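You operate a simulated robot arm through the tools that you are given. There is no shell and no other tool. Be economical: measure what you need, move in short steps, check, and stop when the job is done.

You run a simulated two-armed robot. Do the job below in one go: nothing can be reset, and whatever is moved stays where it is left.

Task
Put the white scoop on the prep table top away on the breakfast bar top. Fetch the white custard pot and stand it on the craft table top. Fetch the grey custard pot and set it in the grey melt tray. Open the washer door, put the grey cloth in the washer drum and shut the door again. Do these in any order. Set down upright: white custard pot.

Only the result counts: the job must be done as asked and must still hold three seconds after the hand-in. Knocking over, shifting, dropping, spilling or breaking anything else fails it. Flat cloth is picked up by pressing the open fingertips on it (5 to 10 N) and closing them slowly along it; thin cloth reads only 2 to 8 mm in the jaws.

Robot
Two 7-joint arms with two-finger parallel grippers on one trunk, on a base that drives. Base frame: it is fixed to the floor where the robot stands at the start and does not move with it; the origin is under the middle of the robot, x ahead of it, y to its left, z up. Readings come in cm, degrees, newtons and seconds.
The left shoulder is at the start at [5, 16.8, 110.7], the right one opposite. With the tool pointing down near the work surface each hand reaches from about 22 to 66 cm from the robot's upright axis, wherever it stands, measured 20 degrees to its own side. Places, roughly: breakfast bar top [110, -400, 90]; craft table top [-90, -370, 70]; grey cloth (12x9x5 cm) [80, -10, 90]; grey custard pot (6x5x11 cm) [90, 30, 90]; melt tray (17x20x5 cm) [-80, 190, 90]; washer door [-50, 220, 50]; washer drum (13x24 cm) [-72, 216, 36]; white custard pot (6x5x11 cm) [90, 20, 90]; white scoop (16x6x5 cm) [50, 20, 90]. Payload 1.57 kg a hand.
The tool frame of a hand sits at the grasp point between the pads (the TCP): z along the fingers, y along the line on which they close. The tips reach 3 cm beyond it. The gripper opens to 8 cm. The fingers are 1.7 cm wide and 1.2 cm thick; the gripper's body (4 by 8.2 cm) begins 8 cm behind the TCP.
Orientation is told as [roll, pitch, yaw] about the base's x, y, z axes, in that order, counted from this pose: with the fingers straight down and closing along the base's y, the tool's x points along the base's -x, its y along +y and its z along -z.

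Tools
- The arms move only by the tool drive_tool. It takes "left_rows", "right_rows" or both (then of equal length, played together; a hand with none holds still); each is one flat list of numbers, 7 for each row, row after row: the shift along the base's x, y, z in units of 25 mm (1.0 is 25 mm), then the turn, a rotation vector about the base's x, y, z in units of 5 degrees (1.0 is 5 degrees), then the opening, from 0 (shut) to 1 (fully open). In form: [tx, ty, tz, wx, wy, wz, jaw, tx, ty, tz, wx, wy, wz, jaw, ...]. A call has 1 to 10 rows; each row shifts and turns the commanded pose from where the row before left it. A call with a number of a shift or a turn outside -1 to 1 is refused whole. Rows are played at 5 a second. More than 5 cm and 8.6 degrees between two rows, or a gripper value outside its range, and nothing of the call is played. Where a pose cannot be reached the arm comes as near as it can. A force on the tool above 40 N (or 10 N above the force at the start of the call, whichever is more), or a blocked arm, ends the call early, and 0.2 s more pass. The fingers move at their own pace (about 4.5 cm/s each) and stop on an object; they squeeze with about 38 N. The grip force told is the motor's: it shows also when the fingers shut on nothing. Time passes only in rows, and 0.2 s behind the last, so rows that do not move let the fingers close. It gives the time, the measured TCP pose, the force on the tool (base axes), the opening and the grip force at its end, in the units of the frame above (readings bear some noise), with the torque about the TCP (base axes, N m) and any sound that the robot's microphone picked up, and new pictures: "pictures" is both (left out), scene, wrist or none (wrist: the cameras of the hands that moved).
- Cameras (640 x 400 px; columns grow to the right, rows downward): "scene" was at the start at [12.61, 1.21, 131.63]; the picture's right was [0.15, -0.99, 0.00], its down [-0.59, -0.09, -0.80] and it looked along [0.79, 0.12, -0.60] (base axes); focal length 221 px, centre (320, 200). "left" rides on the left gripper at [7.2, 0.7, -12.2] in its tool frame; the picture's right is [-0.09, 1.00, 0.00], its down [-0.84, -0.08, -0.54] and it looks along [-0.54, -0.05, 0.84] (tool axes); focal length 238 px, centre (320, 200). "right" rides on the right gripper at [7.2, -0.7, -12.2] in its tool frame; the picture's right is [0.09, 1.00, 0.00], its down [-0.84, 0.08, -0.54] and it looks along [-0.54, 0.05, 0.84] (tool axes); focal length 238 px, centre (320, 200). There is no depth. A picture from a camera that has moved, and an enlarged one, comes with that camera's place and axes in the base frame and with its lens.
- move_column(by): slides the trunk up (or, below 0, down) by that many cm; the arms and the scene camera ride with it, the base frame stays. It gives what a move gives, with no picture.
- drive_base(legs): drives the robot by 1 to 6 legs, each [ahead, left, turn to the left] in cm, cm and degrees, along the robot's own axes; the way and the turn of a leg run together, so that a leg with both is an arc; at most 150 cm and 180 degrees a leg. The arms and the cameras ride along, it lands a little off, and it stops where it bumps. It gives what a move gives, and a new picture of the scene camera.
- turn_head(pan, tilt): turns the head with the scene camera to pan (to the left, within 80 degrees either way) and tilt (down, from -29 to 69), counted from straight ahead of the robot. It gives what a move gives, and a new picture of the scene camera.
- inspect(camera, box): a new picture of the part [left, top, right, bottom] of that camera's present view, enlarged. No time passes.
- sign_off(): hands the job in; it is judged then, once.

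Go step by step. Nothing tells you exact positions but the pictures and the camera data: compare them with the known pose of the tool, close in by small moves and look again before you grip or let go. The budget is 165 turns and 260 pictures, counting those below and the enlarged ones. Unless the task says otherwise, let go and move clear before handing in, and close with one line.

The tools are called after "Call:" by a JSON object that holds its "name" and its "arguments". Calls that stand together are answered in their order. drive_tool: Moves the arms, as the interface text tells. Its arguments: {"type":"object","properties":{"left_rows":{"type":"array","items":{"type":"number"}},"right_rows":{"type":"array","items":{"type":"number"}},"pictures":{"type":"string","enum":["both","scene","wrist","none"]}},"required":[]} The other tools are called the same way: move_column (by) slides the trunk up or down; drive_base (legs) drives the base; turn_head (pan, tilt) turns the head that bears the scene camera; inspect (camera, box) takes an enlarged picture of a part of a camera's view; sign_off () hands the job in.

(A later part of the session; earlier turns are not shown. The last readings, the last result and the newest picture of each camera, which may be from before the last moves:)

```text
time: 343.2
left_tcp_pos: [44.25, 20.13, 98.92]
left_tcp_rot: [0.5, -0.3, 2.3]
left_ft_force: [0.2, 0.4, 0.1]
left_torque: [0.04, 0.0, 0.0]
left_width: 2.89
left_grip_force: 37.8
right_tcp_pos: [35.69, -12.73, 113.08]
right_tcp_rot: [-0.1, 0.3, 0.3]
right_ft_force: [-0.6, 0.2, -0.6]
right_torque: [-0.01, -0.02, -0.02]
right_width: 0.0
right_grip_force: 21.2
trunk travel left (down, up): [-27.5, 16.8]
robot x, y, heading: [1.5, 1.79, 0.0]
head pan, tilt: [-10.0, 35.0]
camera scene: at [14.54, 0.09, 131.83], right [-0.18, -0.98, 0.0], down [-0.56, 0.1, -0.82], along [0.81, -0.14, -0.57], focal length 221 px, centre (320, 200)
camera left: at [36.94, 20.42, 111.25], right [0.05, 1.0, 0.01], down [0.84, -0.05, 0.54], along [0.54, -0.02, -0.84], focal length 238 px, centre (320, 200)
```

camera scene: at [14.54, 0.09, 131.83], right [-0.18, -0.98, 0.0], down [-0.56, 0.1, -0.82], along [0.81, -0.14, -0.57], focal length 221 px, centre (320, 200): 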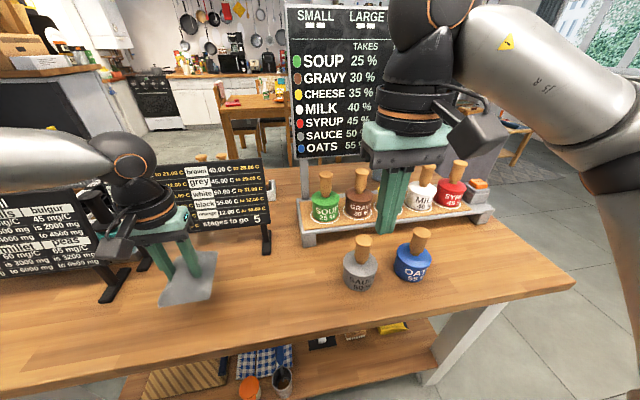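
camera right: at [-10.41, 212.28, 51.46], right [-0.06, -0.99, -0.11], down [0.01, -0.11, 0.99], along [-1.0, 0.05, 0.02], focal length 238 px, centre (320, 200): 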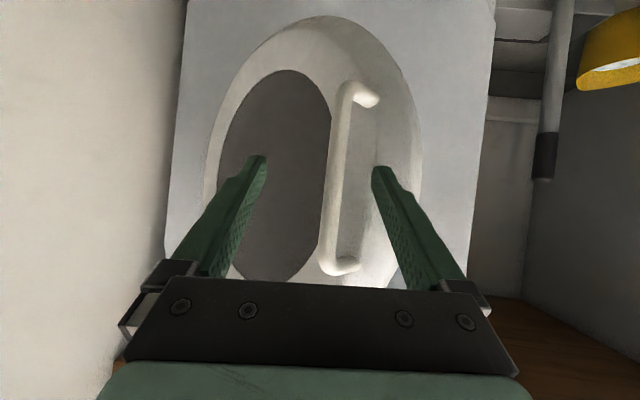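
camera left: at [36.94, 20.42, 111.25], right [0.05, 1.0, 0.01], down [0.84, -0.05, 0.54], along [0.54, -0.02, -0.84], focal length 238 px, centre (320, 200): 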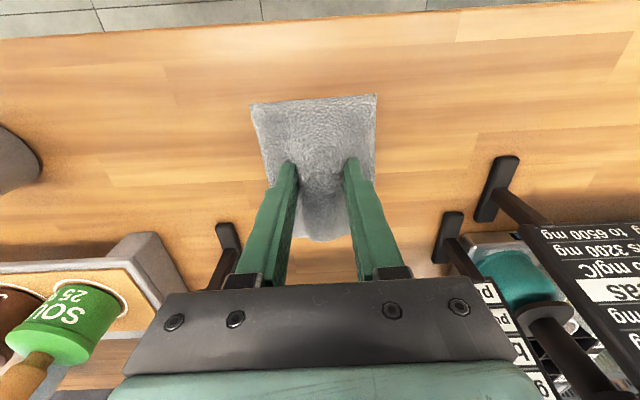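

I'll lower it to the table, release and lift clear.

Call:
{"name": "drive_tool", "arguments": {"left_rows": [0, 0, -1, 0, 0, 0, 0, 0, 0, -1, 0, 0, 0, 0, 0, 0, -0.8, 0, 0, 0, 0, 0, 0, -0.25, 0, 0, 0, 0, 0, 0, 0, 0, 0, 0, 0.5, 0, 0, 0, 0, 0, 0, 0.8, 0, 0, 0, 0, 0, 0, 0.9, 0, 0, 0.8, 0, 0, 0, 0.9, 0, 0, 1, 0, 0, 0, 0.9, 0, 0, 1, 0, 0, 0, 0.9], "pictures": "none"}}

Call:
{"name": "drive_tool", "arguments": {"left_rows": [-0.3, 0, 1, 0, 0, 0, 0.9, -0.5, 0, 1, 0, 0, 0, 0.9, -0.6, 0.3, 1, 0, 0, 0, 0.9, -0.6, 0.3, 1, 0, 0, 0, 0.9], "right_rows": [0, -0.5, 0, 0, 0, 0, 0.9, 0, -0.5, 0, 0, 0, 0, 0.9, 0, -0.5, 0, 0, 0, 0, 0.9, 0, 0, 0, 0, 0, 0, 0.9], "pictures": "none"}}

Call:
{"name": "drive_base", "arguments": {"legs": [[0, 36, 0]]}}

```text
time: 345.4
left_tcp_pos: [44.18, 20.27, 98.43]
left_tcp_rot: [0.9, -0.1, 2.2]
left_ft_force: [0.0, 0.2, -0.1]
left_torque: [0.02, -0.01, 0.05]
left_width: 7.22
left_grip_force: 0.1
right_tcp_pos: [35.67, -12.81, 113.26]
right_tcp_rot: [-0.2, 0.2, 0.3]
right_ft_force: [0.1, 0.6, -0.5]
right_torque: [0.0, 0.03, 0.0]
right_width: 0.01
right_grip_force: 21.4
trunk travel left (down, up): [-27.5, 16.8]
robot x, y, heading: [1.67, 1.82, -0.1]
head pan, tilt: [-10.0, 35.0]
```

```text
time: 346.4
left_tcp_pos: [39.24, 21.69, 108.44]
left_tcp_rot: [0.6, -0.1, 2.2]
left_ft_force: [0.2, -0.5, 0.3]
left_torque: [0.02, -0.02, 0.0]
left_width: 7.22
left_grip_force: 0.0
right_tcp_pos: [35.63, -16.47, 113.3]
right_tcp_rot: [-0.3, 0.2, 0.4]
right_ft_force: [-0.2, -0.2, 0.2]
right_torque: [0.01, 0.02, 0.0]
right_width: 7.19
right_grip_force: 0.2
trunk travel left (down, up): [-27.5, 16.8]
robot x, y, heading: [1.85, 2.22, -0.1]
head pan, tilt: [-10.0, 35.0]
```

```text
time: 348.7
left_tcp_pos: [39.45, 57.7, 108.45]
left_tcp_rot: [0.7, -0.2, 1.9]
left_ft_force: [0.0, 0.8, 0.3]
left_torque: [-0.05, -0.03, 0.0]
left_width: 7.21
left_grip_force: 0.1
right_tcp_pos: [35.67, 19.7, 113.12]
right_tcp_rot: [-0.2, 0.2, 0.0]
right_ft_force: [0.2, -0.1, -0.4]
right_torque: [-0.01, -0.02, -0.02]
right_width: 7.19
right_grip_force: 0.0
trunk travel left (down, up): [-27.5, 16.8]
robot x, y, heading: [2.35, 37.76, -0.4]
head pan, tilt: [-10.0, 35.0]
camera scene: at [14.71, 36.28, 131.83], right [-0.18, -0.98, 0.0], down [-0.56, 0.1, -0.82], along [0.81, -0.15, -0.57], focal length 221 px, centre (320, 200)
```

scene: 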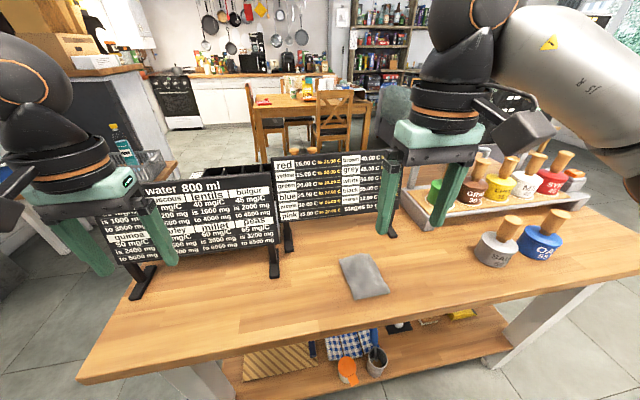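

The cloth lies at about (44.5, 20.3). The right hand moves over it.

Call:
{"name": "drive_tool", "arguments": {"right_rows": [0.5, 0.1, -0.8, 0, 0, 0, 0.9, 0.5, 0.1, -0.9, 0, 0, 0, 0.9, 0.6, 0, -0.9, 0, 0, 0, 0.9, 0.6, 0, -0.9, 0, 0, 0, 0.9, 0.6, 0, -0.9, 0, 0, 0, 0.9, 0.6, 0, -0.9, 0, 0, 0, 0.9, 0, 0, -0.5, 0, 0, 0, 0.9], "pictures": "wrist"}}

```text
time: 350.3
left_tcp_pos: [39.52, 57.69, 108.37]
left_tcp_rot: [0.7, -0.1, 1.9]
left_ft_force: [0.4, -0.4, -0.5]
left_torque: [0.0, 0.0, -0.02]
left_width: 7.19
left_grip_force: 0.2
right_tcp_pos: [44.17, 19.97, 98.54]
right_tcp_rot: [-0.2, 0.2, 0.1]
right_ft_force: [0.2, -0.2, 0.3]
right_torque: [-0.02, 0.01, 0.0]
right_width: 7.21
right_grip_force: 0.0
trunk travel left (down, up): [-27.5, 16.8]
robot x, y, heading: [1.79, 37.7, -0.6]
head pan, tilt: [-10.0, 35.0]
camera right: at [37.03, 19.5, 110.75], right [-0.09, 1.0, 0.0], down [0.84, 0.08, 0.54], along [0.54, 0.05, -0.84], focal length 238 px, centre (320, 200)
```

right: 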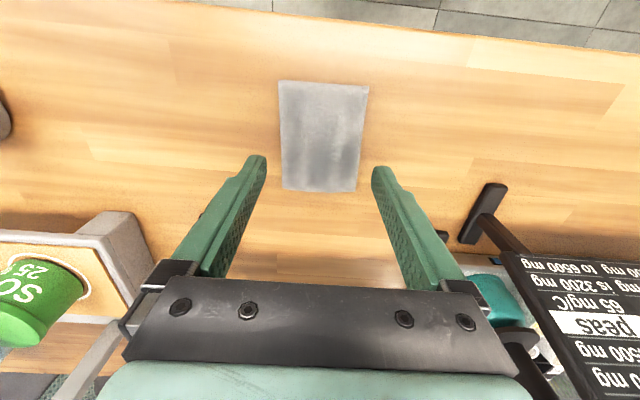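

It's centred over the ridge. Descend beside it and close.

Call:
{"name": "drive_tool", "arguments": {"right_rows": [0, 0.05, -0.9, 0, 0, 0, 0.9, 0, 0, -0.9, 0, 0, 0, 0.9, 0, 0, -0.8, 0, 0, 0, 0.9, 0, 0, -0.35, 0, 0, 0, 0.9, 0, 0, 0, 0, 0, 0, 0.6, 0, 0, 0, 0, 0, 0, 0.4, 0, 0, 0, 0, 0, 0, 0.2, 0, 0, 0, 0, 0, 0, 0, 0, 0, 0, 0, 0, 0, 0], "pictures": "none"}}

Call:
{"name": "drive_tool", "arguments": {"right_rows": [0, 0, 0.5, 0, 0, 0, 0, 0, 0, 1, 0, 0, 0, 0, 0, 0, 1, 0, 0, 0, 0, -0.4, 0, 1, 0, 0, 0, 0, -0.6, 0, 1, 0, 0, 0, 0, -0.8, 0, 1, 0, 0, 0, 0, -0.8, 0, 1, 0, 0, 0, 0, -0.6, 0, 1, 0, 0, 0, 0, 0, 0, 1, 0, 0, 0, 0], "pictures": "wrist"}}

```text
time: 352.3
left_tcp_pos: [39.37, 57.84, 108.45]
left_tcp_rot: [0.6, -0.1, 1.9]
left_ft_force: [-0.6, 0.5, -0.8]
left_torque: [-0.01, 0.0, -0.01]
left_width: 7.22
left_grip_force: 0.1
right_tcp_pos: [44.13, 20.11, 91.19]
right_tcp_rot: [-0.2, 0.2, 0.0]
right_ft_force: [0.0, 0.2, 1.4]
right_torque: [-0.04, -0.01, -0.01]
right_width: 2.89
right_grip_force: 34.6
trunk travel left (down, up): [-27.5, 16.8]
robot x, y, heading: [2.06, 37.87, -0.4]
head pan, tilt: [-10.0, 35.0]
```

```text
time: 354.3
left_tcp_pos: [39.46, 57.7, 108.41]
left_tcp_rot: [0.7, -0.1, 1.9]
left_ft_force: [0.2, -1.0, -0.1]
left_torque: [0.01, 0.03, 0.0]
left_width: 7.17
left_grip_force: 0.0
right_tcp_pos: [36.18, 20.29, 112.46]
right_tcp_rot: [-0.3, 0.2, 0.1]
right_ft_force: [-0.1, -0.3, 0.2]
right_torque: [0.0, 0.01, -0.03]
right_width: 2.88
right_grip_force: 38.1
trunk travel left (down, up): [-27.5, 16.8]
robot x, y, heading: [2.07, 38.22, -0.3]
head pan, tilt: [-10.0, 35.0]
camera right: at [29.02, 19.66, 124.7], right [-0.09, 1.0, 0.0], down [0.84, 0.08, 0.54], along [0.54, 0.05, -0.84], focal length 238 px, centre (320, 200)
```

right: 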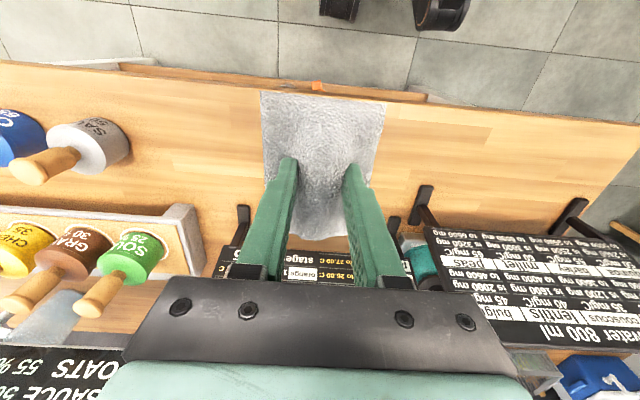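

The cloth is now in the right hand. Driving back to the washer nook.

Call:
{"name": "drive_base", "arguments": {"legs": [[0, 60, 0], [0, 60, 0], [46, 0, 0], [0, 0, 180]]}}

Call:
{"name": "move_column", "arguments": {"by": -24}}

Call:
{"name": "turn_head", "arguments": {"pan": -15, "tilt": 35}}

```text
time: 357.6
left_tcp_pos: [40.29, 114.9, 108.41]
left_tcp_rot: [0.6, 0.0, 2.2]
left_ft_force: [0.3, 0.0, 0.9]
left_torque: [0.0, 0.02, 0.0]
left_width: 7.19
left_grip_force: 0.1
right_tcp_pos: [36.99, 77.34, 112.53]
right_tcp_rot: [-0.3, 0.1, 0.3]
right_ft_force: [0.0, 0.6, -0.7]
right_torque: [0.05, 0.01, -0.02]
right_width: 2.85
right_grip_force: 37.3
trunk travel left (down, up): [-27.5, 16.8]
robot x, y, heading: [2.93, 94.62, -0.1]
head pan, tilt: [-10.0, 35.0]
stopped in leg 1: the robot was blocked; the commanded pose is now the measured one
camera scene: at [15.53, 93.22, 131.83], right [-0.18, -0.98, 0.0], down [-0.56, 0.1, -0.82], along [0.81, -0.14, -0.57], focal length 221 px, centre (320, 200)
```

scene: 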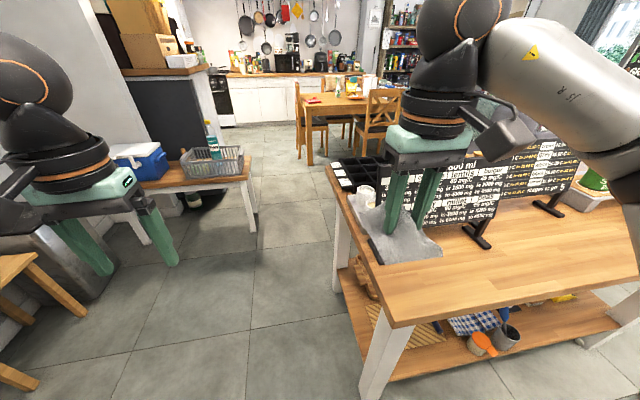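

```text
time: 359.7
left_tcp_pos: [40.14, 114.89, 86.22]
left_tcp_rot: [0.6, -0.2, 2.2]
left_ft_force: [0.7, 0.3, -0.4]
left_torque: [0.0, 0.03, 0.0]
left_width: 7.21
left_grip_force: 0.1
right_tcp_pos: [37.13, 77.39, 90.95]
right_tcp_rot: [0.4, -0.8, 0.0]
right_ft_force: [-3.3, -1.1, 16.0]
right_torque: [-0.63, 0.51, -0.06]
right_width: 2.94
right_grip_force: 38.1
trunk travel left (down, up): [-5.3, 39.0]
robot x, y, heading: [2.53, 94.81, -0.2]
head pan, tilt: [-10.0, 35.0]
stopped: the force on the tool passed its limit (the readings are from after the stop); the commanded pose is now the measured one
```

```text
time: 360.4
left_tcp_pos: [40.21, 114.87, 86.31]
left_tcp_rot: [0.6, -0.3, 2.2]
left_ft_force: [0.2, 0.0, -0.3]
left_torque: [0.01, -0.01, -0.02]
left_width: 7.21
left_grip_force: 0.1
right_tcp_pos: [37.01, 77.47, 90.92]
right_tcp_rot: [0.2, -0.9, 0.2]
right_ft_force: [-3.7, -2.3, 26.2]
right_torque: [-0.96, 0.36, -0.01]
right_width: 2.92
right_grip_force: 37.7
trunk travel left (down, up): [-5.3, 39.0]
robot x, y, heading: [3.02, 94.89, -0.1]
head pan, tilt: [-15.0, 35.0]
camera scene: at [15.25, 92.52, 109.66], right [-0.26, -0.97, 0.0], down [-0.55, 0.15, -0.82], along [0.79, -0.21, -0.57], focal length 221 px, centre (320, 200)
```

scene: 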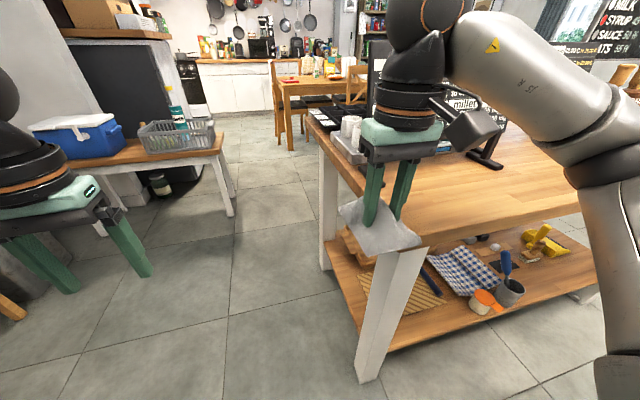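

The base was blocked early by the wall's end, and lowering the trunk pressed the cloth onto the table corner. I'll raise the trunk again.

Call:
{"name": "move_column", "arguments": {"by": 22}}

Call:
{"name": "drive_base", "arguments": {"legs": [[9, -2, 0]]}}

```text
time: 362.7
left_tcp_pos: [40.24, 114.75, 108.22]
left_tcp_rot: [0.7, -0.1, 2.0]
left_ft_force: [-0.7, 0.1, -0.2]
left_torque: [-0.02, -0.03, 0.05]
left_width: 7.2
left_grip_force: 0.1
right_tcp_pos: [37.31, 77.47, 112.82]
right_tcp_rot: [0.3, -0.6, 0.1]
right_ft_force: [-0.5, -0.3, 0.0]
right_torque: [0.03, 0.0, -0.03]
right_width: 2.85
right_grip_force: 37.8
trunk travel left (down, up): [-27.3, 17.0]
robot x, y, heading: [3.11, 94.7, -0.3]
head pan, tilt: [-15.0, 35.0]
```

```text
time: 363.8
left_tcp_pos: [49.27, 112.81, 108.13]
left_tcp_rot: [0.7, 0.0, 2.3]
left_ft_force: [0.1, 0.8, 0.1]
left_torque: [-0.01, 0.05, -0.01]
left_width: 7.21
left_grip_force: 0.0
right_tcp_pos: [46.19, 75.31, 112.7]
right_tcp_rot: [0.3, -0.6, 0.3]
right_ft_force: [-0.7, 0.5, -0.1]
right_torque: [-0.01, 0.07, 0.02]
right_width: 2.89
right_grip_force: 38.1
trunk travel left (down, up): [-27.3, 17.0]
robot x, y, heading: [11.93, 92.88, -0.2]
head pan, tilt: [-15.0, 35.0]
camera scene: at [24.45, 90.45, 131.61], right [-0.26, -0.97, 0.0], down [-0.55, 0.15, -0.82], along [0.79, -0.21, -0.57], focal length 221 px, centre (320, 200)
```

scene: 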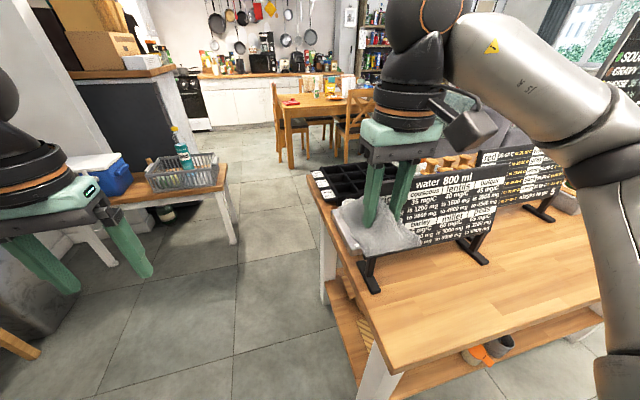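

Call:
{"name": "drive_base", "arguments": {"legs": [[3, 66, 0]]}}

```text
time: 367.5
left_tcp_pos: [52.06, 179.26, 108.2]
left_tcp_rot: [0.6, 0.0, 2.6]
left_ft_force: [-0.1, -0.2, 0.3]
left_torque: [-0.04, 0.02, 0.02]
left_width: 7.2
left_grip_force: 0.0
right_tcp_pos: [49.38, 141.51, 112.65]
right_tcp_rot: [0.3, -0.7, 0.5]
right_ft_force: [0.7, 0.1, -0.8]
right_torque: [-0.02, 0.02, -0.04]
right_width: 2.89
right_grip_force: 37.9
trunk travel left (down, up): [-27.3, 17.0]
robot x, y, heading: [15.27, 158.96, 0.1]
head pan, tilt: [-15.0, 35.0]
camera scene: at [27.35, 156.62, 131.62], right [-0.26, -0.97, 0.0], down [-0.55, 0.15, -0.82], along [0.79, -0.21, -0.57], focal length 221 px, centre (320, 200)
```

scene: 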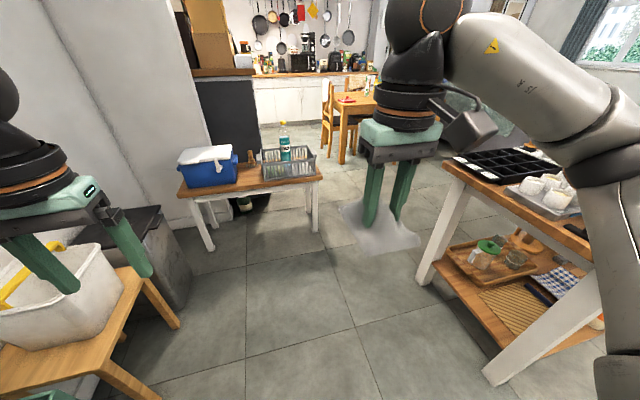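

Call:
{"name": "drive_base", "arguments": {"legs": [[32, 0, 0], [0, 0, 180]]}}

```text
time: 376.9
left_tcp_pos: [9.01, 139.28, 108.15]
left_tcp_rot: [0.7, -0.1, -178.2]
left_ft_force: [0.0, 0.3, -0.3]
left_torque: [-0.01, 0.01, -0.01]
left_width: 7.21
left_grip_force: 0.1
right_tcp_pos: [12.36, 176.72, 112.73]
right_tcp_rot: [0.3, -0.7, 179.7]
right_ft_force: [0.1, 0.3, -0.3]
right_torque: [-0.01, -0.02, -0.03]
right_width: 2.87
right_grip_force: 38.3
trunk travel left (down, up): [-27.3, 17.0]
robot x, y, heading: [46.53, 159.05, 179.1]
head pan, tilt: [-15.0, 35.0]
camera scene: at [34.03, 161.3, 131.62], right [0.27, 0.96, 0.0], down [0.55, -0.15, -0.82], along [-0.79, 0.22, -0.57], focal length 221 px, centre (320, 200)
```

scene: 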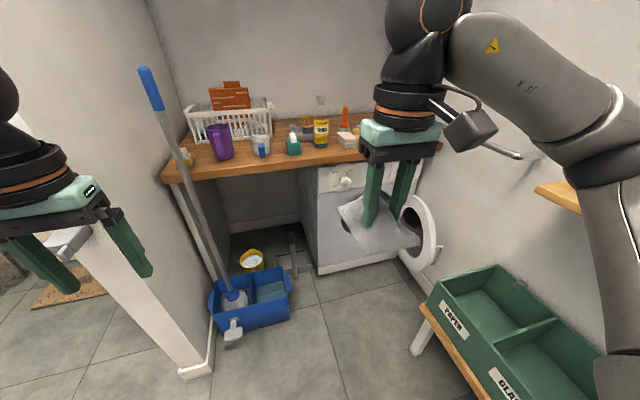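

Call:
{"name": "move_column", "arguments": {"by": -24}}

Call:
{"name": "drive_tool", "arguments": {"right_rows": [-0.6, 0.6, 0, 0, 0, 0, 0, -0.6, 0.6, 0, 0, 0, 0, 0, -0.6, 0.6, 0, 0, 0, 0, 0, -0.42, -0.12, -0.34, 0, 0.9, 0, 0, -0.42, -0.12, -0.34, 0, 0.9, 0, 0, -0.42, -0.12, -0.34, 0, 0.9, 0, 0, -0.42, -0.12, -0.34, 0, 0.9, 0, 0, -0.42, -0.12, -0.34, 0, 0.9, 0, 0, -0.42, -0.12, -0.34, 0, 0.9, 0, 0, -0.42, -0.12, -0.34, 0, 0.9, 0, 0], "left_rows": [0, 0, 0, 0, 0, 0, 0.3, 0, 0, 0, 0, 0, 0, 0.3, 0, 0, 0, 0, 0, 0, 0.3, 0, 0, 0, 0, 0, 0, 0.3, 0, 0, 0, 0, 0, 0, 0.3, 0, 0, 0, 0, 0, 0, 0.3, 0, 0, 0, 0, 0, 0, 0.3, 0, 0, 0, 0, 0, 0, 0.3, 0, 0, 0, 0, 0, 0, 0.3, 0, 0, 0, 0, 0, 0, 0.3], "pictures": "none"}}

Call:
{"name": "drive_tool", "arguments": {"right_rows": [-0.42, -0.12, -0.34, 0, 0.9, 0, 0, -0.42, -0.12, -0.34, 0, 0.9, 0, 0, -0.42, -0.12, -0.34, 0, 0.9, 0, 0, -0.3, -0.14, -0.9, 0, 0.9, 0, 0, -0.3, -0.14, -0.9, 0, 0.9, 0, 0, -0.3, -0.14, -0.9, 0, 0.8, 0, 0], "pictures": "none"}}

Call:
{"name": "drive_tool", "arguments": {"right_rows": [-0.8, -0.2, -0.4, 0, 0, 0, 0, -0.8, -0.2, -0.5, 0, 0, 0, 0, -0.6, -0.2, -0.6, 0, 0, 0, 0, -0.4, -0.2, -0.6, 0, 0, 0, 0, -0.4, -0.2, -0.6, 0, 0, 0, 0], "pictures": "scene"}}

```text
time: 379.4
left_tcp_pos: [9.19, 139.34, 84.32]
left_tcp_rot: [0.7, -0.1, -178.2]
left_ft_force: [-0.2, -0.1, 0.3]
left_torque: [0.01, -0.01, 0.0]
left_width: 7.19
left_grip_force: 0.0
right_tcp_pos: [12.32, 176.73, 88.81]
right_tcp_rot: [0.3, -0.6, 179.7]
right_ft_force: [-0.1, 0.1, -0.4]
right_torque: [-0.01, -0.04, 0.0]
right_width: 2.9
right_grip_force: 37.9
trunk travel left (down, up): [-3.3, 41.0]
robot x, y, heading: [46.54, 158.79, 179.4]
head pan, tilt: [-15.0, 35.0]
```

```text
time: 381.6
left_tcp_pos: [9.0, 139.28, 84.02]
left_tcp_rot: [0.7, -0.1, -178.3]
left_ft_force: [-0.5, 0.7, 0.6]
left_torque: [0.01, -0.02, 0.05]
left_width: 2.42
left_grip_force: 0.1
right_tcp_pos: [0.41, 179.21, 82.86]
right_tcp_rot: [0.5, -32.2, 179.7]
right_ft_force: [0.0, 0.3, 0.1]
right_torque: [0.03, -0.02, -0.01]
right_width: 2.87
right_grip_force: 38.1
trunk travel left (down, up): [-3.3, 41.0]
robot x, y, heading: [46.44, 158.96, 179.6]
head pan, tilt: [-15.0, 35.0]
```

```text
time: 383.0
left_tcp_pos: [8.94, 139.44, 84.19]
left_tcp_rot: [0.7, -0.1, -178.2]
left_ft_force: [0.5, 0.0, 0.1]
left_torque: [0.0, 0.03, 0.02]
left_width: 2.4
left_grip_force: 0.1
right_tcp_pos: [-4.95, 177.12, 73.61]
right_tcp_rot: [0.7, -58.7, 179.5]
right_ft_force: [0.2, -0.6, 0.7]
right_torque: [0.01, -0.05, -0.02]
right_width: 2.89
right_grip_force: 38.3
trunk travel left (down, up): [-3.3, 41.0]
robot x, y, heading: [46.43, 158.49, 179.5]
head pan, tilt: [-15.0, 35.0]
```

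```text
time: 384.2
left_tcp_pos: [9.06, 139.37, 84.17]
left_tcp_rot: [0.7, 0.0, -178.1]
left_ft_force: [0.0, -0.4, 0.2]
left_torque: [-0.02, 0.03, 0.04]
left_width: 2.4
left_grip_force: 0.0
right_tcp_pos: [-12.59, 174.7, 66.63]
right_tcp_rot: [0.7, -58.6, 179.4]
right_ft_force: [0.4, 0.1, -0.6]
right_torque: [0.01, -0.03, -0.04]
right_width: 2.86
right_grip_force: 38.2
trunk travel left (down, up): [-3.3, 41.0]
robot x, y, heading: [46.49, 158.93, 179.5]
head pan, tilt: [-15.0, 35.0]
camera scene: at [34.03, 161.31, 107.62], right [0.27, 0.96, 0.0], down [0.55, -0.15, -0.82], along [-0.79, 0.22, -0.57], focal length 221 px, centre (320, 200)
```

scene: 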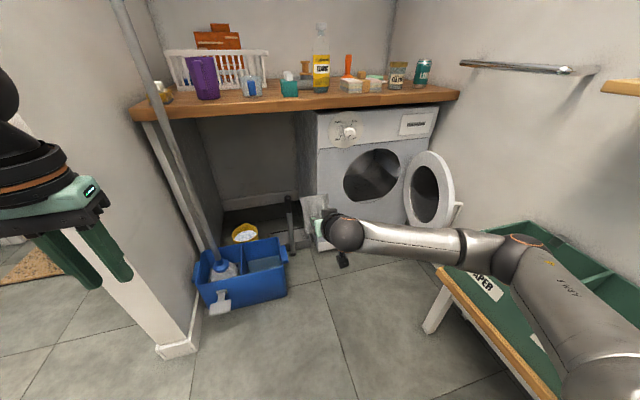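

The right arm follows nicely, and the opening is clear. I'll extend further and lower.

Call:
{"name": "drive_tool", "arguments": {"right_rows": [-0.6, 0, -0.8, 0, 0, 0, 0, -0.7, 0, -0.8, 0, 0, 0, 0, -0.7, 0, -0.8, 0, 0, 0, 0, -0.7, 0, -0.8, 0, 0, 0, 0, -0.6, 0, -0.8, 0, 0, 0, 0, -0.5, 0, -0.7, 0, 0, 0, 0, -0.4, 0, -0.6, 0, 0, 0, 0], "pictures": "wrist"}}

```text
time: 385.8
left_tcp_pos: [9.11, 139.16, 84.3]
left_tcp_rot: [0.7, -0.2, -178.2]
left_ft_force: [0.3, -0.5, 0.1]
left_torque: [-0.01, -0.02, 0.01]
left_width: 2.41
left_grip_force: 0.0
right_tcp_pos: [-23.03, 174.75, 53.43]
right_tcp_rot: [0.8, -58.7, 179.4]
right_ft_force: [0.0, 0.4, -1.4]
right_torque: [0.0, -0.02, 0.01]
right_width: 2.87
right_grip_force: 38.5
trunk travel left (down, up): [-3.3, 41.0]
robot x, y, heading: [46.99, 158.83, 179.5]
head pan, tilt: [-15.0, 35.0]
camera right: at [-8.87, 175.45, 53.71], right [0.05, -1.0, -0.07], down [0.03, -0.07, 1.0], along [-1.0, -0.05, 0.02], focal length 238 px, centre (320, 200)
```

right: 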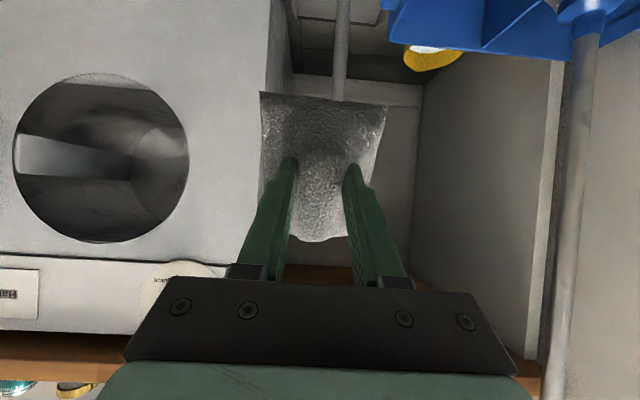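

The opening is centred at about (y 217, z 50). The plan is to turn to heading about 165 and drive the hand straight in. First I'll tuck the left hand, then turn and align.

Call:
{"name": "drive_tool", "arguments": {"left_rows": [0.9, 0.2, 0.3, 0, 0, 0, 0.3, 0.9, 0.2, 0.3, 0, 0, 0, 0.3, 0.9, 0.2, 0.3, 0, 0, 0, 0.3, 0.9, 0.2, 0.3, 0, 0, 0, 0.3, 0.6, 0.2, 0, 0, 0, 0, 0.3], "pictures": "none"}}

Call:
{"name": "drive_base", "arguments": {"legs": [[0, 0, -14.5], [28, -9.9, 0]]}}

```text
time: 387.0
left_tcp_pos: [19.53, 141.74, 87.17]
left_tcp_rot: [0.7, -0.1, -178.1]
left_ft_force: [0.1, 0.7, 0.1]
left_torque: [0.02, 0.04, 0.0]
left_width: 2.42
left_grip_force: 0.1
right_tcp_pos: [-23.02, 174.67, 53.54]
right_tcp_rot: [0.7, -58.7, 179.5]
right_ft_force: [-0.1, 0.4, -1.5]
right_torque: [-0.01, -0.02, 0.0]
right_width: 2.88
right_grip_force: 37.9
trunk travel left (down, up): [-3.3, 41.0]
robot x, y, heading: [46.71, 158.99, 179.3]
head pan, tilt: [-15.0, 35.0]
```

```text
time: 389.9
left_tcp_pos: [-8.1, 165.93, 87.22]
left_tcp_rot: [0.7, -0.1, 167.5]
left_ft_force: [-0.7, -0.8, -0.1]
left_torque: [-0.01, -0.02, 0.01]
left_width: 2.39
left_grip_force: 0.0
right_tcp_pos: [-41.0, 208.42, 53.52]
right_tcp_rot: [0.7, -58.6, 165.0]
right_ft_force: [0.1, -0.1, -0.5]
right_torque: [0.01, 0.0, 0.02]
right_width: 2.87
right_grip_force: 37.9
trunk travel left (down, up): [-3.3, 41.0]
robot x, y, heading: [22.31, 175.87, 164.9]
head pan, tilt: [-15.0, 35.0]
camera scene: at [10.84, 181.14, 107.62], right [0.5, 0.87, 0.0], down [0.5, -0.29, -0.82], along [-0.71, 0.41, -0.57], focal length 221 px, centre (320, 200)
```

scene: 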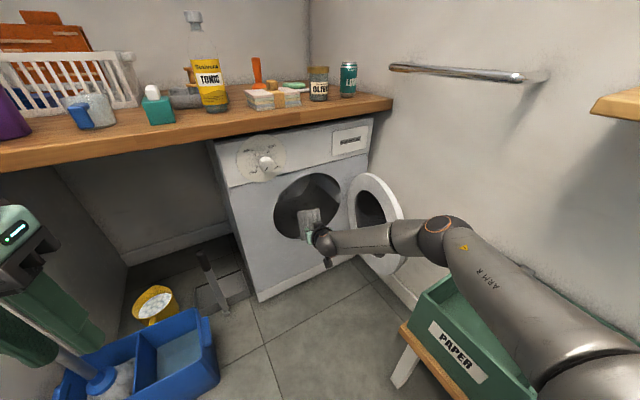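

I'm aligned with the opening. Lower a little and drive forward in steps.

Call:
{"name": "drive_tool", "arguments": {"right_rows": [0, 0, -0.8, 0, 0, 0, 0, 0, 0, -0.8, 0, 0, 0, 0], "pictures": "wrist"}}

Call:
{"name": "drive_base", "arguments": {"legs": [[14, 0, 0]]}}

```text
time: 390.5
left_tcp_pos: [-8.1, 165.89, 87.23]
left_tcp_rot: [0.8, -0.1, 167.3]
left_ft_force: [0.8, 1.1, 0.4]
left_torque: [0.02, -0.01, -0.02]
left_width: 2.41
left_grip_force: 0.0
right_tcp_pos: [-40.98, 208.42, 49.5]
right_tcp_rot: [0.6, -58.7, 164.9]
right_ft_force: [0.0, -0.1, -0.1]
right_torque: [0.02, -0.02, -0.01]
right_width: 2.85
right_grip_force: 38.2
trunk travel left (down, up): [-3.3, 41.0]
robot x, y, heading: [21.93, 175.91, 164.8]
head pan, tilt: [-15.0, 35.0]
camera right: at [-27.1, 205.59, 49.74], right [-0.2, -0.98, -0.07], down [0.01, -0.08, 1.0], along [-0.98, 0.2, 0.02], focal length 238 px, centre (320, 200)
```

right: 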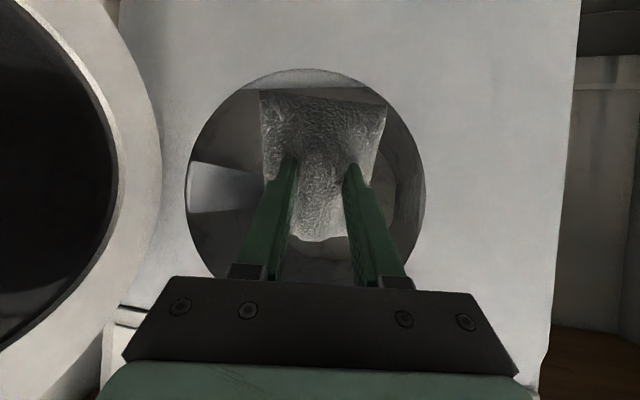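

```text
time: 391.8
left_tcp_pos: [-21.48, 169.42, 87.2]
left_tcp_rot: [0.7, -0.1, 167.3]
left_ft_force: [1.0, 0.4, 0.0]
left_torque: [0.03, -0.03, -0.02]
left_width: 2.37
left_grip_force: 0.1
right_tcp_pos: [-54.39, 211.99, 49.51]
right_tcp_rot: [0.7, -58.6, 164.9]
right_ft_force: [-0.2, -0.4, -0.3]
right_torque: [0.03, -0.01, 0.01]
right_width: 2.86
right_grip_force: 38.1
trunk travel left (down, up): [-3.3, 41.0]
robot x, y, heading: [8.83, 179.44, 164.9]
head pan, tilt: [-15.0, 35.0]
camera scene: at [-2.49, 184.74, 107.62], right [0.5, 0.87, 0.0], down [0.5, -0.29, -0.82], along [-0.71, 0.41, -0.57], focal length 221 px, centre (320, 200)
```

scene: 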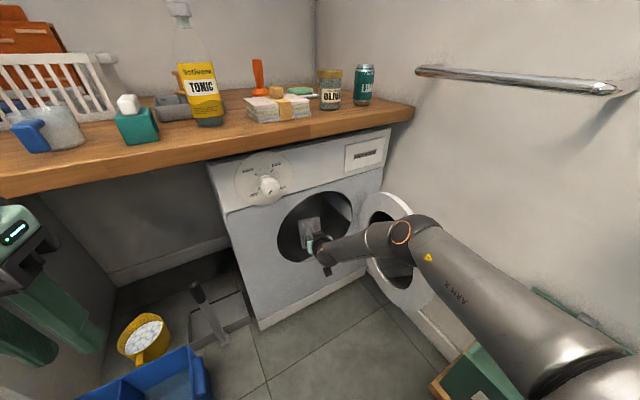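

Well centred. Continue 12 cm further in.

Call:
{"name": "drive_base", "arguments": {"legs": [[12, 0, 0]]}}

Call:
{"name": "inspect", "arguments": {"camera": "right", "box": [0, 0, 640, 400]}}

```text
time: 393.1
left_tcp_pos: [-32.91, 172.46, 87.16]
left_tcp_rot: [0.6, -0.1, 167.3]
left_ft_force: [0.1, 0.0, 0.0]
left_torque: [-0.01, -0.02, 0.03]
left_width: 2.42
left_grip_force: 0.0
right_tcp_pos: [-65.72, 215.06, 49.56]
right_tcp_rot: [0.8, -58.6, 165.1]
right_ft_force: [-0.6, 0.4, -0.1]
right_torque: [0.0, 0.0, 0.0]
right_width: 2.9
right_grip_force: 37.6
trunk travel left (down, up): [-3.3, 41.0]
robot x, y, heading: [-2.61, 182.86, 164.9]
head pan, tilt: [-15.0, 35.0]
camera scene: at [-13.98, 187.82, 107.62], right [0.5, 0.87, 0.0], down [0.5, -0.29, -0.82], along [-0.71, 0.41, -0.57], focal length 221 px, centre (320, 200)
```

scene: 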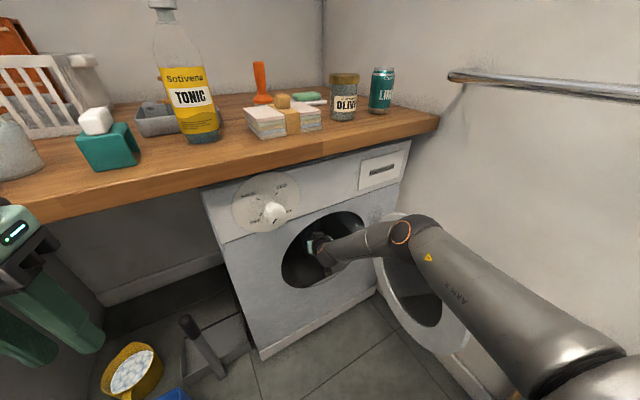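

```text
1.00 times, centred on (320, 200) of right
camera zoom: at [-51.93, 212.21, 49.74], right [-0.2, -0.98, -0.07], down [0.01, -0.08, 1.0], along [-0.98, 0.2, 0.02], focal length 238 px, centre (320, 200)
```

zoom: 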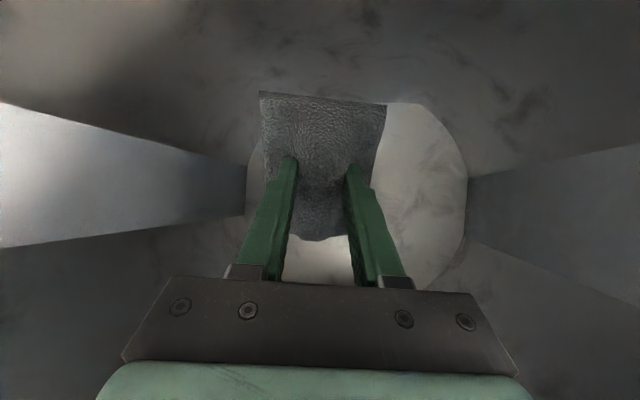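

The cloth is inside the drum. I'll go 4 cm deeper, lower slightly and release.

Call:
{"name": "drive_base", "arguments": {"legs": [[5, 0, 0]]}}

Call:
{"name": "drive_tool", "arguments": {"right_rows": [0, 0, -0.6, 0, 0, 0, 0, 0, 0, -0.6, 0, 0, 0, 0, 0, 0, 0, 0, 0, 0, 0.5, 0, 0, 0, 0, 0, 0, 0.8, 0, 0, 0, 0, 0, 0, 1, 0, 0, 0, 0, 0, 0, 1, 0, 0, 0, 0, 0, 0, 1], "pictures": "wrist"}}

```text
time: 394.0
left_tcp_pos: [-37.72, 173.75, 87.29]
left_tcp_rot: [0.7, -0.1, 167.2]
left_ft_force: [-0.9, 0.7, -0.6]
left_torque: [0.0, -0.02, -0.02]
left_width: 2.42
left_grip_force: 0.0
right_tcp_pos: [-70.52, 216.37, 49.52]
right_tcp_rot: [0.7, -58.5, 165.0]
right_ft_force: [-0.8, -0.3, -0.2]
right_torque: [-0.02, -0.03, -0.01]
right_width: 2.88
right_grip_force: 38.6
trunk travel left (down, up): [-3.3, 41.0]
robot x, y, heading: [-7.28, 183.6, 165.1]
head pan, tilt: [-15.0, 35.0]
camera scene: at [-18.8, 189.12, 107.62], right [0.5, 0.87, 0.0], down [0.5, -0.29, -0.82], along [-0.71, 0.41, -0.57], focal length 221 px, centre (320, 200)
```

scene: 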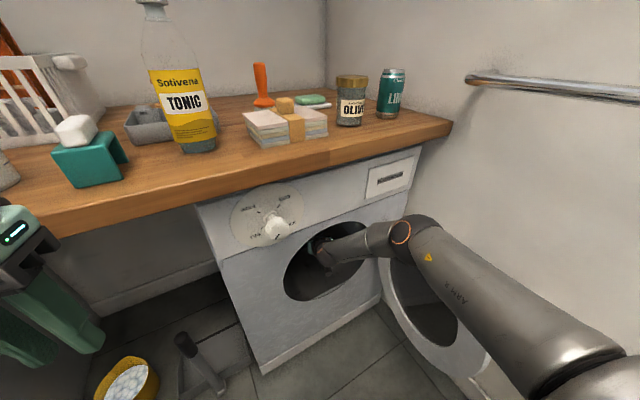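

```text
time: 395.6
left_tcp_pos: [-37.76, 173.8, 87.13]
left_tcp_rot: [0.7, -0.1, 167.3]
left_ft_force: [1.5, 0.2, 1.4]
left_torque: [0.01, -0.02, -0.01]
left_width: 2.39
left_grip_force: 0.2
right_tcp_pos: [-70.62, 216.11, 46.69]
right_tcp_rot: [0.1, -57.9, 165.1]
right_ft_force: [-0.5, -0.4, 0.0]
right_torque: [0.03, 0.0, 0.01]
right_width: 8.01
right_grip_force: 0.0
trunk travel left (down, up): [-3.3, 41.0]
robot x, y, heading: [-7.33, 183.73, 165.0]
head pan, tilt: [-15.0, 35.0]
camera right: at [-56.74, 213.28, 47.05], right [-0.2, -0.98, -0.08], down [0.0, -0.08, 1.0], along [-0.98, 0.2, 0.01], focal length 238 px, centre (320, 200)
```

right: 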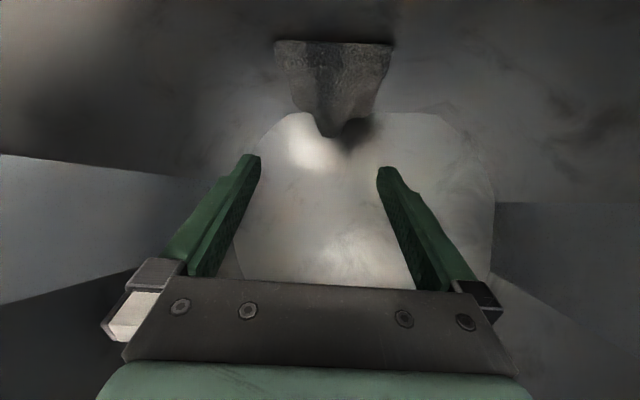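

The cloth dropped onto the drum floor. I'll narrow the fingers, raise back and reverse out.

Call:
{"name": "drive_tool", "arguments": {"right_rows": [0, 0, 0.6, 0, 0, 0, 0.6, 0, 0, 0.6, 0, 0, 0, 0.6], "pictures": "none"}}

Call:
{"name": "drive_base", "arguments": {"legs": [[-36, 0, 0]]}}

Call:
{"name": "inspect", "arguments": {"camera": "scene", "box": [200, 150, 460, 320]}}

```text
time: 396.2
left_tcp_pos: [-37.75, 173.76, 87.2]
left_tcp_rot: [0.7, -0.1, 167.3]
left_ft_force: [-0.2, -0.1, 0.2]
left_torque: [-0.02, 0.01, 0.02]
left_width: 2.41
left_grip_force: 0.0
right_tcp_pos: [-70.67, 216.38, 49.53]
right_tcp_rot: [0.8, -58.5, 165.0]
right_ft_force: [0.2, -0.3, 0.5]
right_torque: [0.01, 0.0, 0.0]
right_width: 4.78
right_grip_force: 0.0
trunk travel left (down, up): [-3.3, 41.0]
robot x, y, heading: [-7.09, 183.7, 165.0]
head pan, tilt: [-15.0, 35.0]
```

```text
time: 398.5
left_tcp_pos: [-2.94, 164.42, 87.08]
left_tcp_rot: [0.7, -0.1, 167.5]
left_ft_force: [0.3, -1.1, -0.1]
left_torque: [0.0, -0.01, 0.0]
left_width: 2.39
left_grip_force: 0.0
right_tcp_pos: [-35.98, 206.96, 49.55]
right_tcp_rot: [0.6, -58.5, 165.2]
right_ft_force: [0.7, 0.1, -0.4]
right_torque: [0.0, -0.02, 0.02]
right_width: 4.81
right_grip_force: 0.1
trunk travel left (down, up): [-3.3, 41.0]
robot x, y, heading: [27.43, 174.41, 165.1]
head pan, tilt: [-15.0, 35.0]
camera scene: at [15.93, 179.81, 107.62], right [0.5, 0.87, 0.0], down [0.5, -0.29, -0.82], along [-0.71, 0.41, -0.57], focal length 221 px, centre (320, 200)
```

scene: 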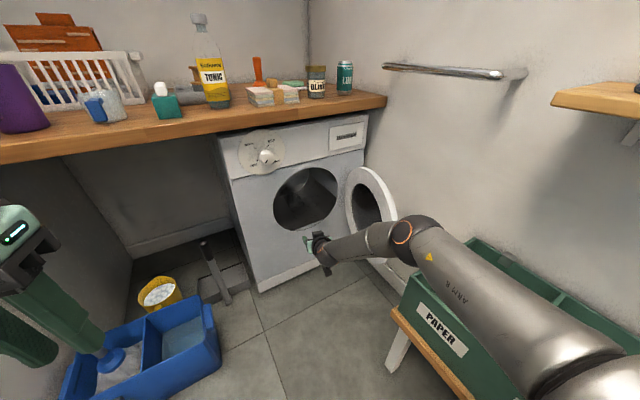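

```text
2.35 times, centred on (330, 235) of scene
camera zoom: at [15.93, 179.81, 107.62], right [0.5, 0.87, 0.0], down [0.5, -0.29, -0.82], along [-0.71, 0.41, -0.57], focal length 520 px, centre (296, 118)
```

zoom: 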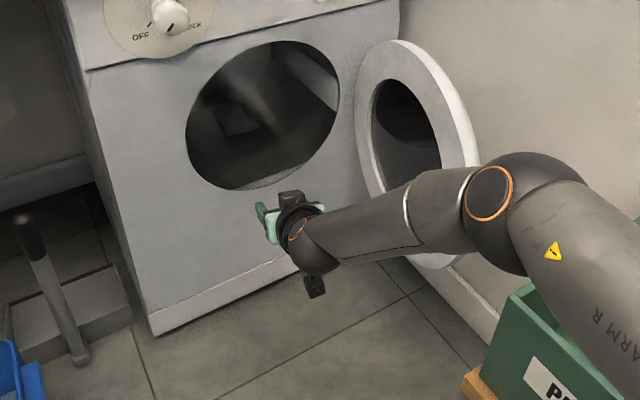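

The door rim is at about (-19, 229), roughly 79° open. To close it I'll grip its rim from the edge; first I'll adjust the right hand (higher, 47° pitch, open) and reposition the base.

Call:
{"name": "drive_tool", "arguments": {"right_rows": [0.49, 0.29, 0.75, -0.2, -0.74, 0, 1, 0.49, 0.29, 0.75, -0.2, -0.74, 0, 1, 0.49, 0.29, 0.75, -0.2, -0.74, 0, 1, 0.49, 0.29, 0.75, 0, 0, 0, 1], "pictures": "none"}}

Call:
{"name": "drive_base", "arguments": {"legs": [[0, 0, -5], [-14, 0, 0], [0, -13, 0]]}}

Call:
{"name": "inspect", "arguments": {"camera": "right", "box": [0, 0, 640, 400]}}

```text
time: 399.5
left_tcp_pos: [-2.94, 164.35, 87.18]
left_tcp_rot: [0.7, -0.1, 167.6]
left_ft_force: [-0.3, 0.1, -0.1]
left_torque: [-0.02, 0.0, -0.01]
left_width: 2.39
left_grip_force: 0.0
right_tcp_pos: [-31.18, 209.63, 57.0]
right_tcp_rot: [0.7, -47.1, 165.2]
right_ft_force: [-0.1, -0.6, 0.3]
right_torque: [-0.02, -0.02, -0.01]
right_width: 8.0
right_grip_force: 0.1
trunk travel left (down, up): [-3.3, 41.0]
robot x, y, heading: [27.42, 174.69, 165.0]
head pan, tilt: [-15.0, 35.0]
```

```text
time: 402.2
left_tcp_pos: [13.85, 174.39, 87.2]
left_tcp_rot: [0.7, -0.2, 162.6]
left_ft_force: [-0.6, -0.5, 0.2]
left_torque: [-0.04, 0.01, 0.02]
left_width: 2.39
left_grip_force: 0.1
right_tcp_pos: [-10.21, 221.97, 56.98]
right_tcp_rot: [0.8, -47.0, 160.2]
right_ft_force: [-0.4, 0.1, 0.0]
right_torque: [0.0, 0.0, -0.04]
right_width: 7.99
right_grip_force: 0.2
trunk travel left (down, up): [-3.3, 41.0]
robot x, y, heading: [45.12, 181.71, 160.1]
head pan, tilt: [-15.0, 35.0]
camera scene: at [34.06, 188.12, 107.62], right [0.57, 0.82, 0.0], down [0.47, -0.33, -0.82], along [-0.67, 0.47, -0.57], focal length 221 px, centre (320, 200)
```

scene: 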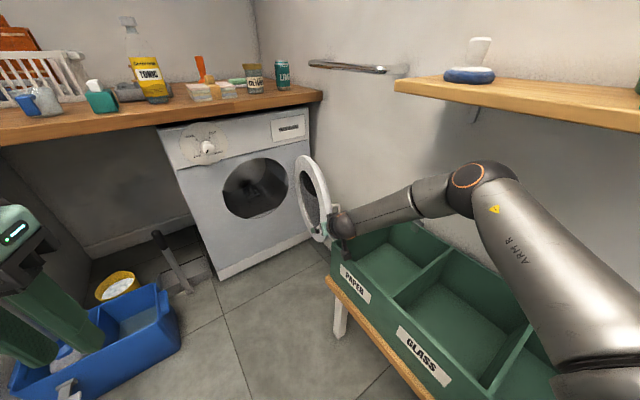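

```text
1.00 times, centred on (320, 200) of right
camera zoom: at [3.04, 218.1, 60.06], right [-0.27, -0.96, -0.06], down [-0.19, -0.01, 0.98], along [-0.94, 0.28, -0.18], focal length 238 px, centre (320, 200)
```

zoom: 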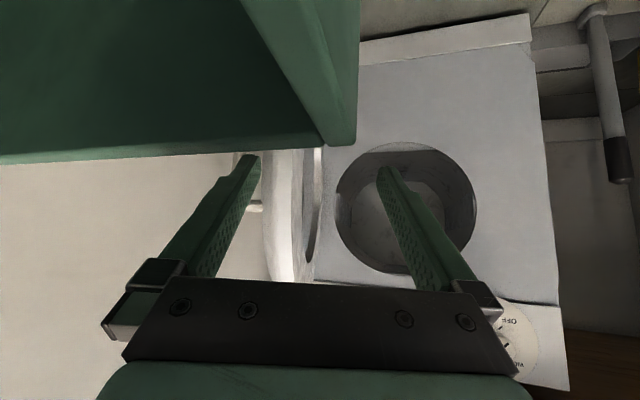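

Now I see the door edge-on between the fingers at about (-18.3, 227.3), with the handle on its far side. I'll raise 5 cm to clear the handle and advance.

Call:
{"name": "drive_tool", "arguments": {"right_rows": [0, 0, 0.7, 0, 0, 0, 1, 0, 0, 0.7, 0, 0, 0, 1, 0, 0, 0.7, 0, 0, 0, 1], "pictures": "none"}}

Call:
{"name": "drive_base", "arguments": {"legs": [[9, -1.2, 0]]}}

Call:
{"name": "inspect", "arguments": {"camera": "right", "box": [0, 0, 640, 400]}}

```text
time: 403.0
left_tcp_pos: [13.87, 174.38, 87.18]
left_tcp_rot: [0.7, 0.0, 162.4]
left_ft_force: [-0.1, 0.4, 0.1]
left_torque: [0.01, -0.01, -0.01]
left_width: 2.4
left_grip_force: 0.0
right_tcp_pos: [-10.25, 221.97, 62.24]
right_tcp_rot: [0.9, -47.1, 160.3]
right_ft_force: [0.5, -0.4, 0.0]
right_torque: [-0.02, -0.01, 0.01]
right_width: 7.98
right_grip_force: 0.1
trunk travel left (down, up): [-3.3, 41.0]
robot x, y, heading: [45.19, 181.56, 160.1]
head pan, tilt: [-15.0, 35.0]
```

```text
time: 404.1
left_tcp_pos: [5.88, 178.6, 87.1]
left_tcp_rot: [0.6, -0.2, 162.6]
left_ft_force: [-0.4, -0.4, 0.6]
left_torque: [-0.02, 0.04, -0.01]
left_width: 2.39
left_grip_force: 0.1
right_tcp_pos: [-18.43, 226.22, 62.17]
right_tcp_rot: [0.8, -47.1, 160.2]
right_ft_force: [-0.1, -0.5, 0.4]
right_torque: [-0.01, -0.07, -0.01]
right_width: 7.99
right_grip_force: 0.1
trunk travel left (down, up): [-3.3, 41.0]
robot x, y, heading: [36.97, 185.72, 160.0]
head pan, tilt: [-15.0, 35.0]
camera scene: at [26.0, 192.29, 107.62], right [0.57, 0.82, 0.0], down [0.47, -0.33, -0.82], along [-0.67, 0.47, -0.57], focal length 221 px, centre (320, 200)
```

scene: 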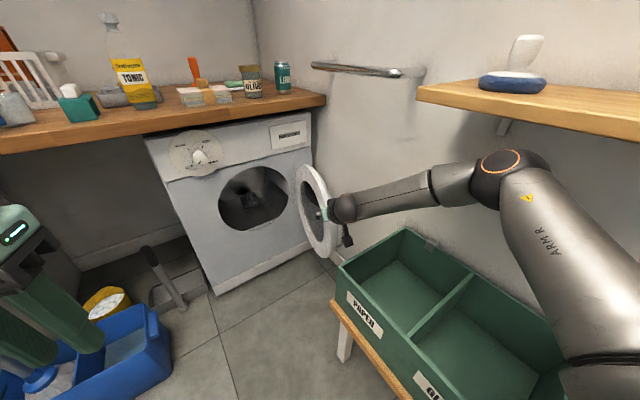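

```text
1.00 times, centred on (320, 200) of right
camera zoom: at [-5.07, 222.26, 65.24], right [-0.27, -0.96, -0.06], down [-0.19, -0.01, 0.98], along [-0.94, 0.28, -0.18], focal length 238 px, centre (320, 200)
```

zoom: 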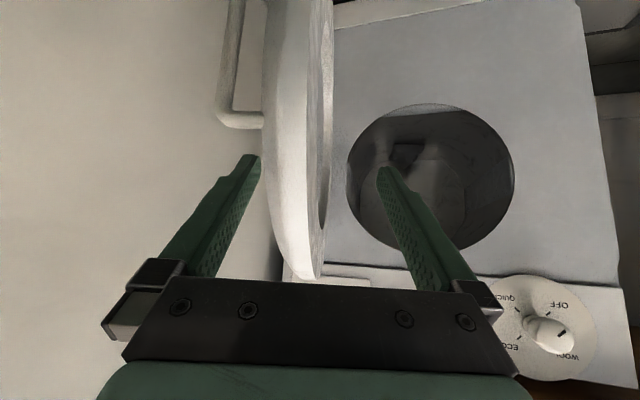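

The rim is between the fingers. A small advance with the arm, then close.

Call:
{"name": "drive_tool", "arguments": {"right_rows": [-0.5, 0.35, 0, 0, 0, 0, 1, -0.5, 0.35, 0, 0, 0, 0, 1, 0, 0, 0, 0, 0, 0, 0.7, 0, 0, 0, 0, 0, 0, 0.4, 0, 0, 0, 0, 0, 0, 0.2, 0, 0, 0, 0, 0, 0, 0, 0, 0, 0, 0, 0, 0, 0], "pictures": "wrist"}}

```text
time: 404.6
left_tcp_pos: [6.07, 178.62, 87.2]
left_tcp_rot: [0.7, -0.3, 162.3]
left_ft_force: [-0.1, -0.2, 0.1]
left_torque: [-0.02, 0.03, 0.04]
left_width: 2.43
left_grip_force: 0.2
right_tcp_pos: [-18.85, 228.02, 62.43]
right_tcp_rot: [-0.1, -46.9, 159.2]
right_ft_force: [22.9, -1.3, 19.9]
right_torque: [0.95, -0.09, -1.03]
right_width: 8.01
right_grip_force: 0.1
trunk travel left (down, up): [-3.3, 41.0]
robot x, y, heading: [37.02, 186.01, 159.9]
head pan, tilt: [-15.0, 35.0]
stopped in row 2 (right hand): the force on the tool passed its limit (the readings are from after the stop); the commanded pose is now the measured one
camera right: at [-5.72, 223.76, 65.46], right [-0.3, -0.95, -0.07], down [-0.19, -0.01, 0.98], along [-0.94, 0.3, -0.18], focal length 238 px, centre (320, 200)
```

right: 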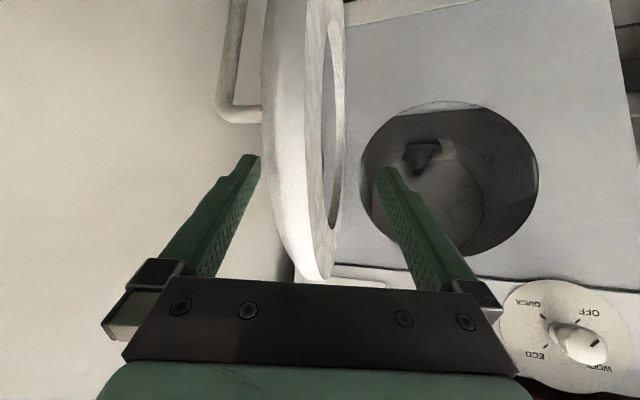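

Touching; I'll ease back a few millimetres and close on the rim.

Call:
{"name": "drive_tool", "arguments": {"right_rows": [0.2, -0.03, 0.1, 0, 0, 0, 1, 0, 0, 0, 0, 0, 0, 0.7, 0, 0, 0, 0, 0, 0, 0.4, 0, 0, 0, 0, 0, 0, 0, 0, 0, 0, 0, 0, 0, 0, 0, 0, 0, 0, 0, 0, 0], "pictures": "wrist"}}

```text
time: 405.7
left_tcp_pos: [6.07, 178.6, 87.25]
left_tcp_rot: [0.7, -0.3, 162.3]
left_ft_force: [0.2, 0.0, 0.6]
left_torque: [0.0, -0.01, 0.01]
left_width: 2.4
left_grip_force: 0.0
right_tcp_pos: [-18.09, 227.82, 62.22]
right_tcp_rot: [0.1, -46.3, 158.9]
right_ft_force: [22.9, -3.2, 15.5]
right_torque: [0.39, -0.06, -0.45]
right_width: 3.05
right_grip_force: 12.3
trunk travel left (down, up): [-3.3, 41.0]
robot x, y, heading: [37.09, 186.2, 159.9]
head pan, tilt: [-15.0, 35.0]
stopped in row 5 (right hand): the force on the tool passed its limit (the readings are from after the stop); the commanded pose is now the measured one
camera right: at [-5.0, 223.54, 65.42], right [-0.3, -0.95, -0.07], down [-0.2, 0.0, 0.98], along [-0.93, 0.3, -0.19], focal length 238 px, centre (320, 200)
```

right: 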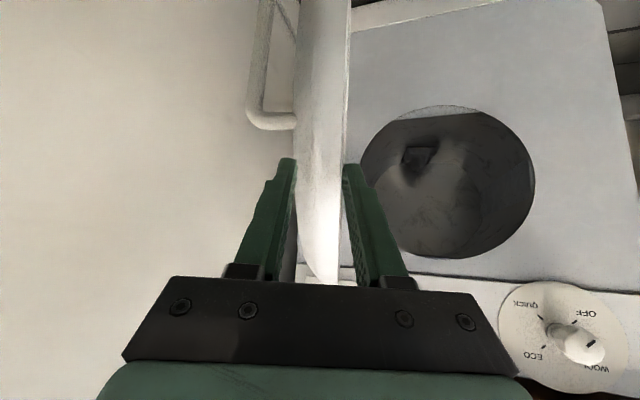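

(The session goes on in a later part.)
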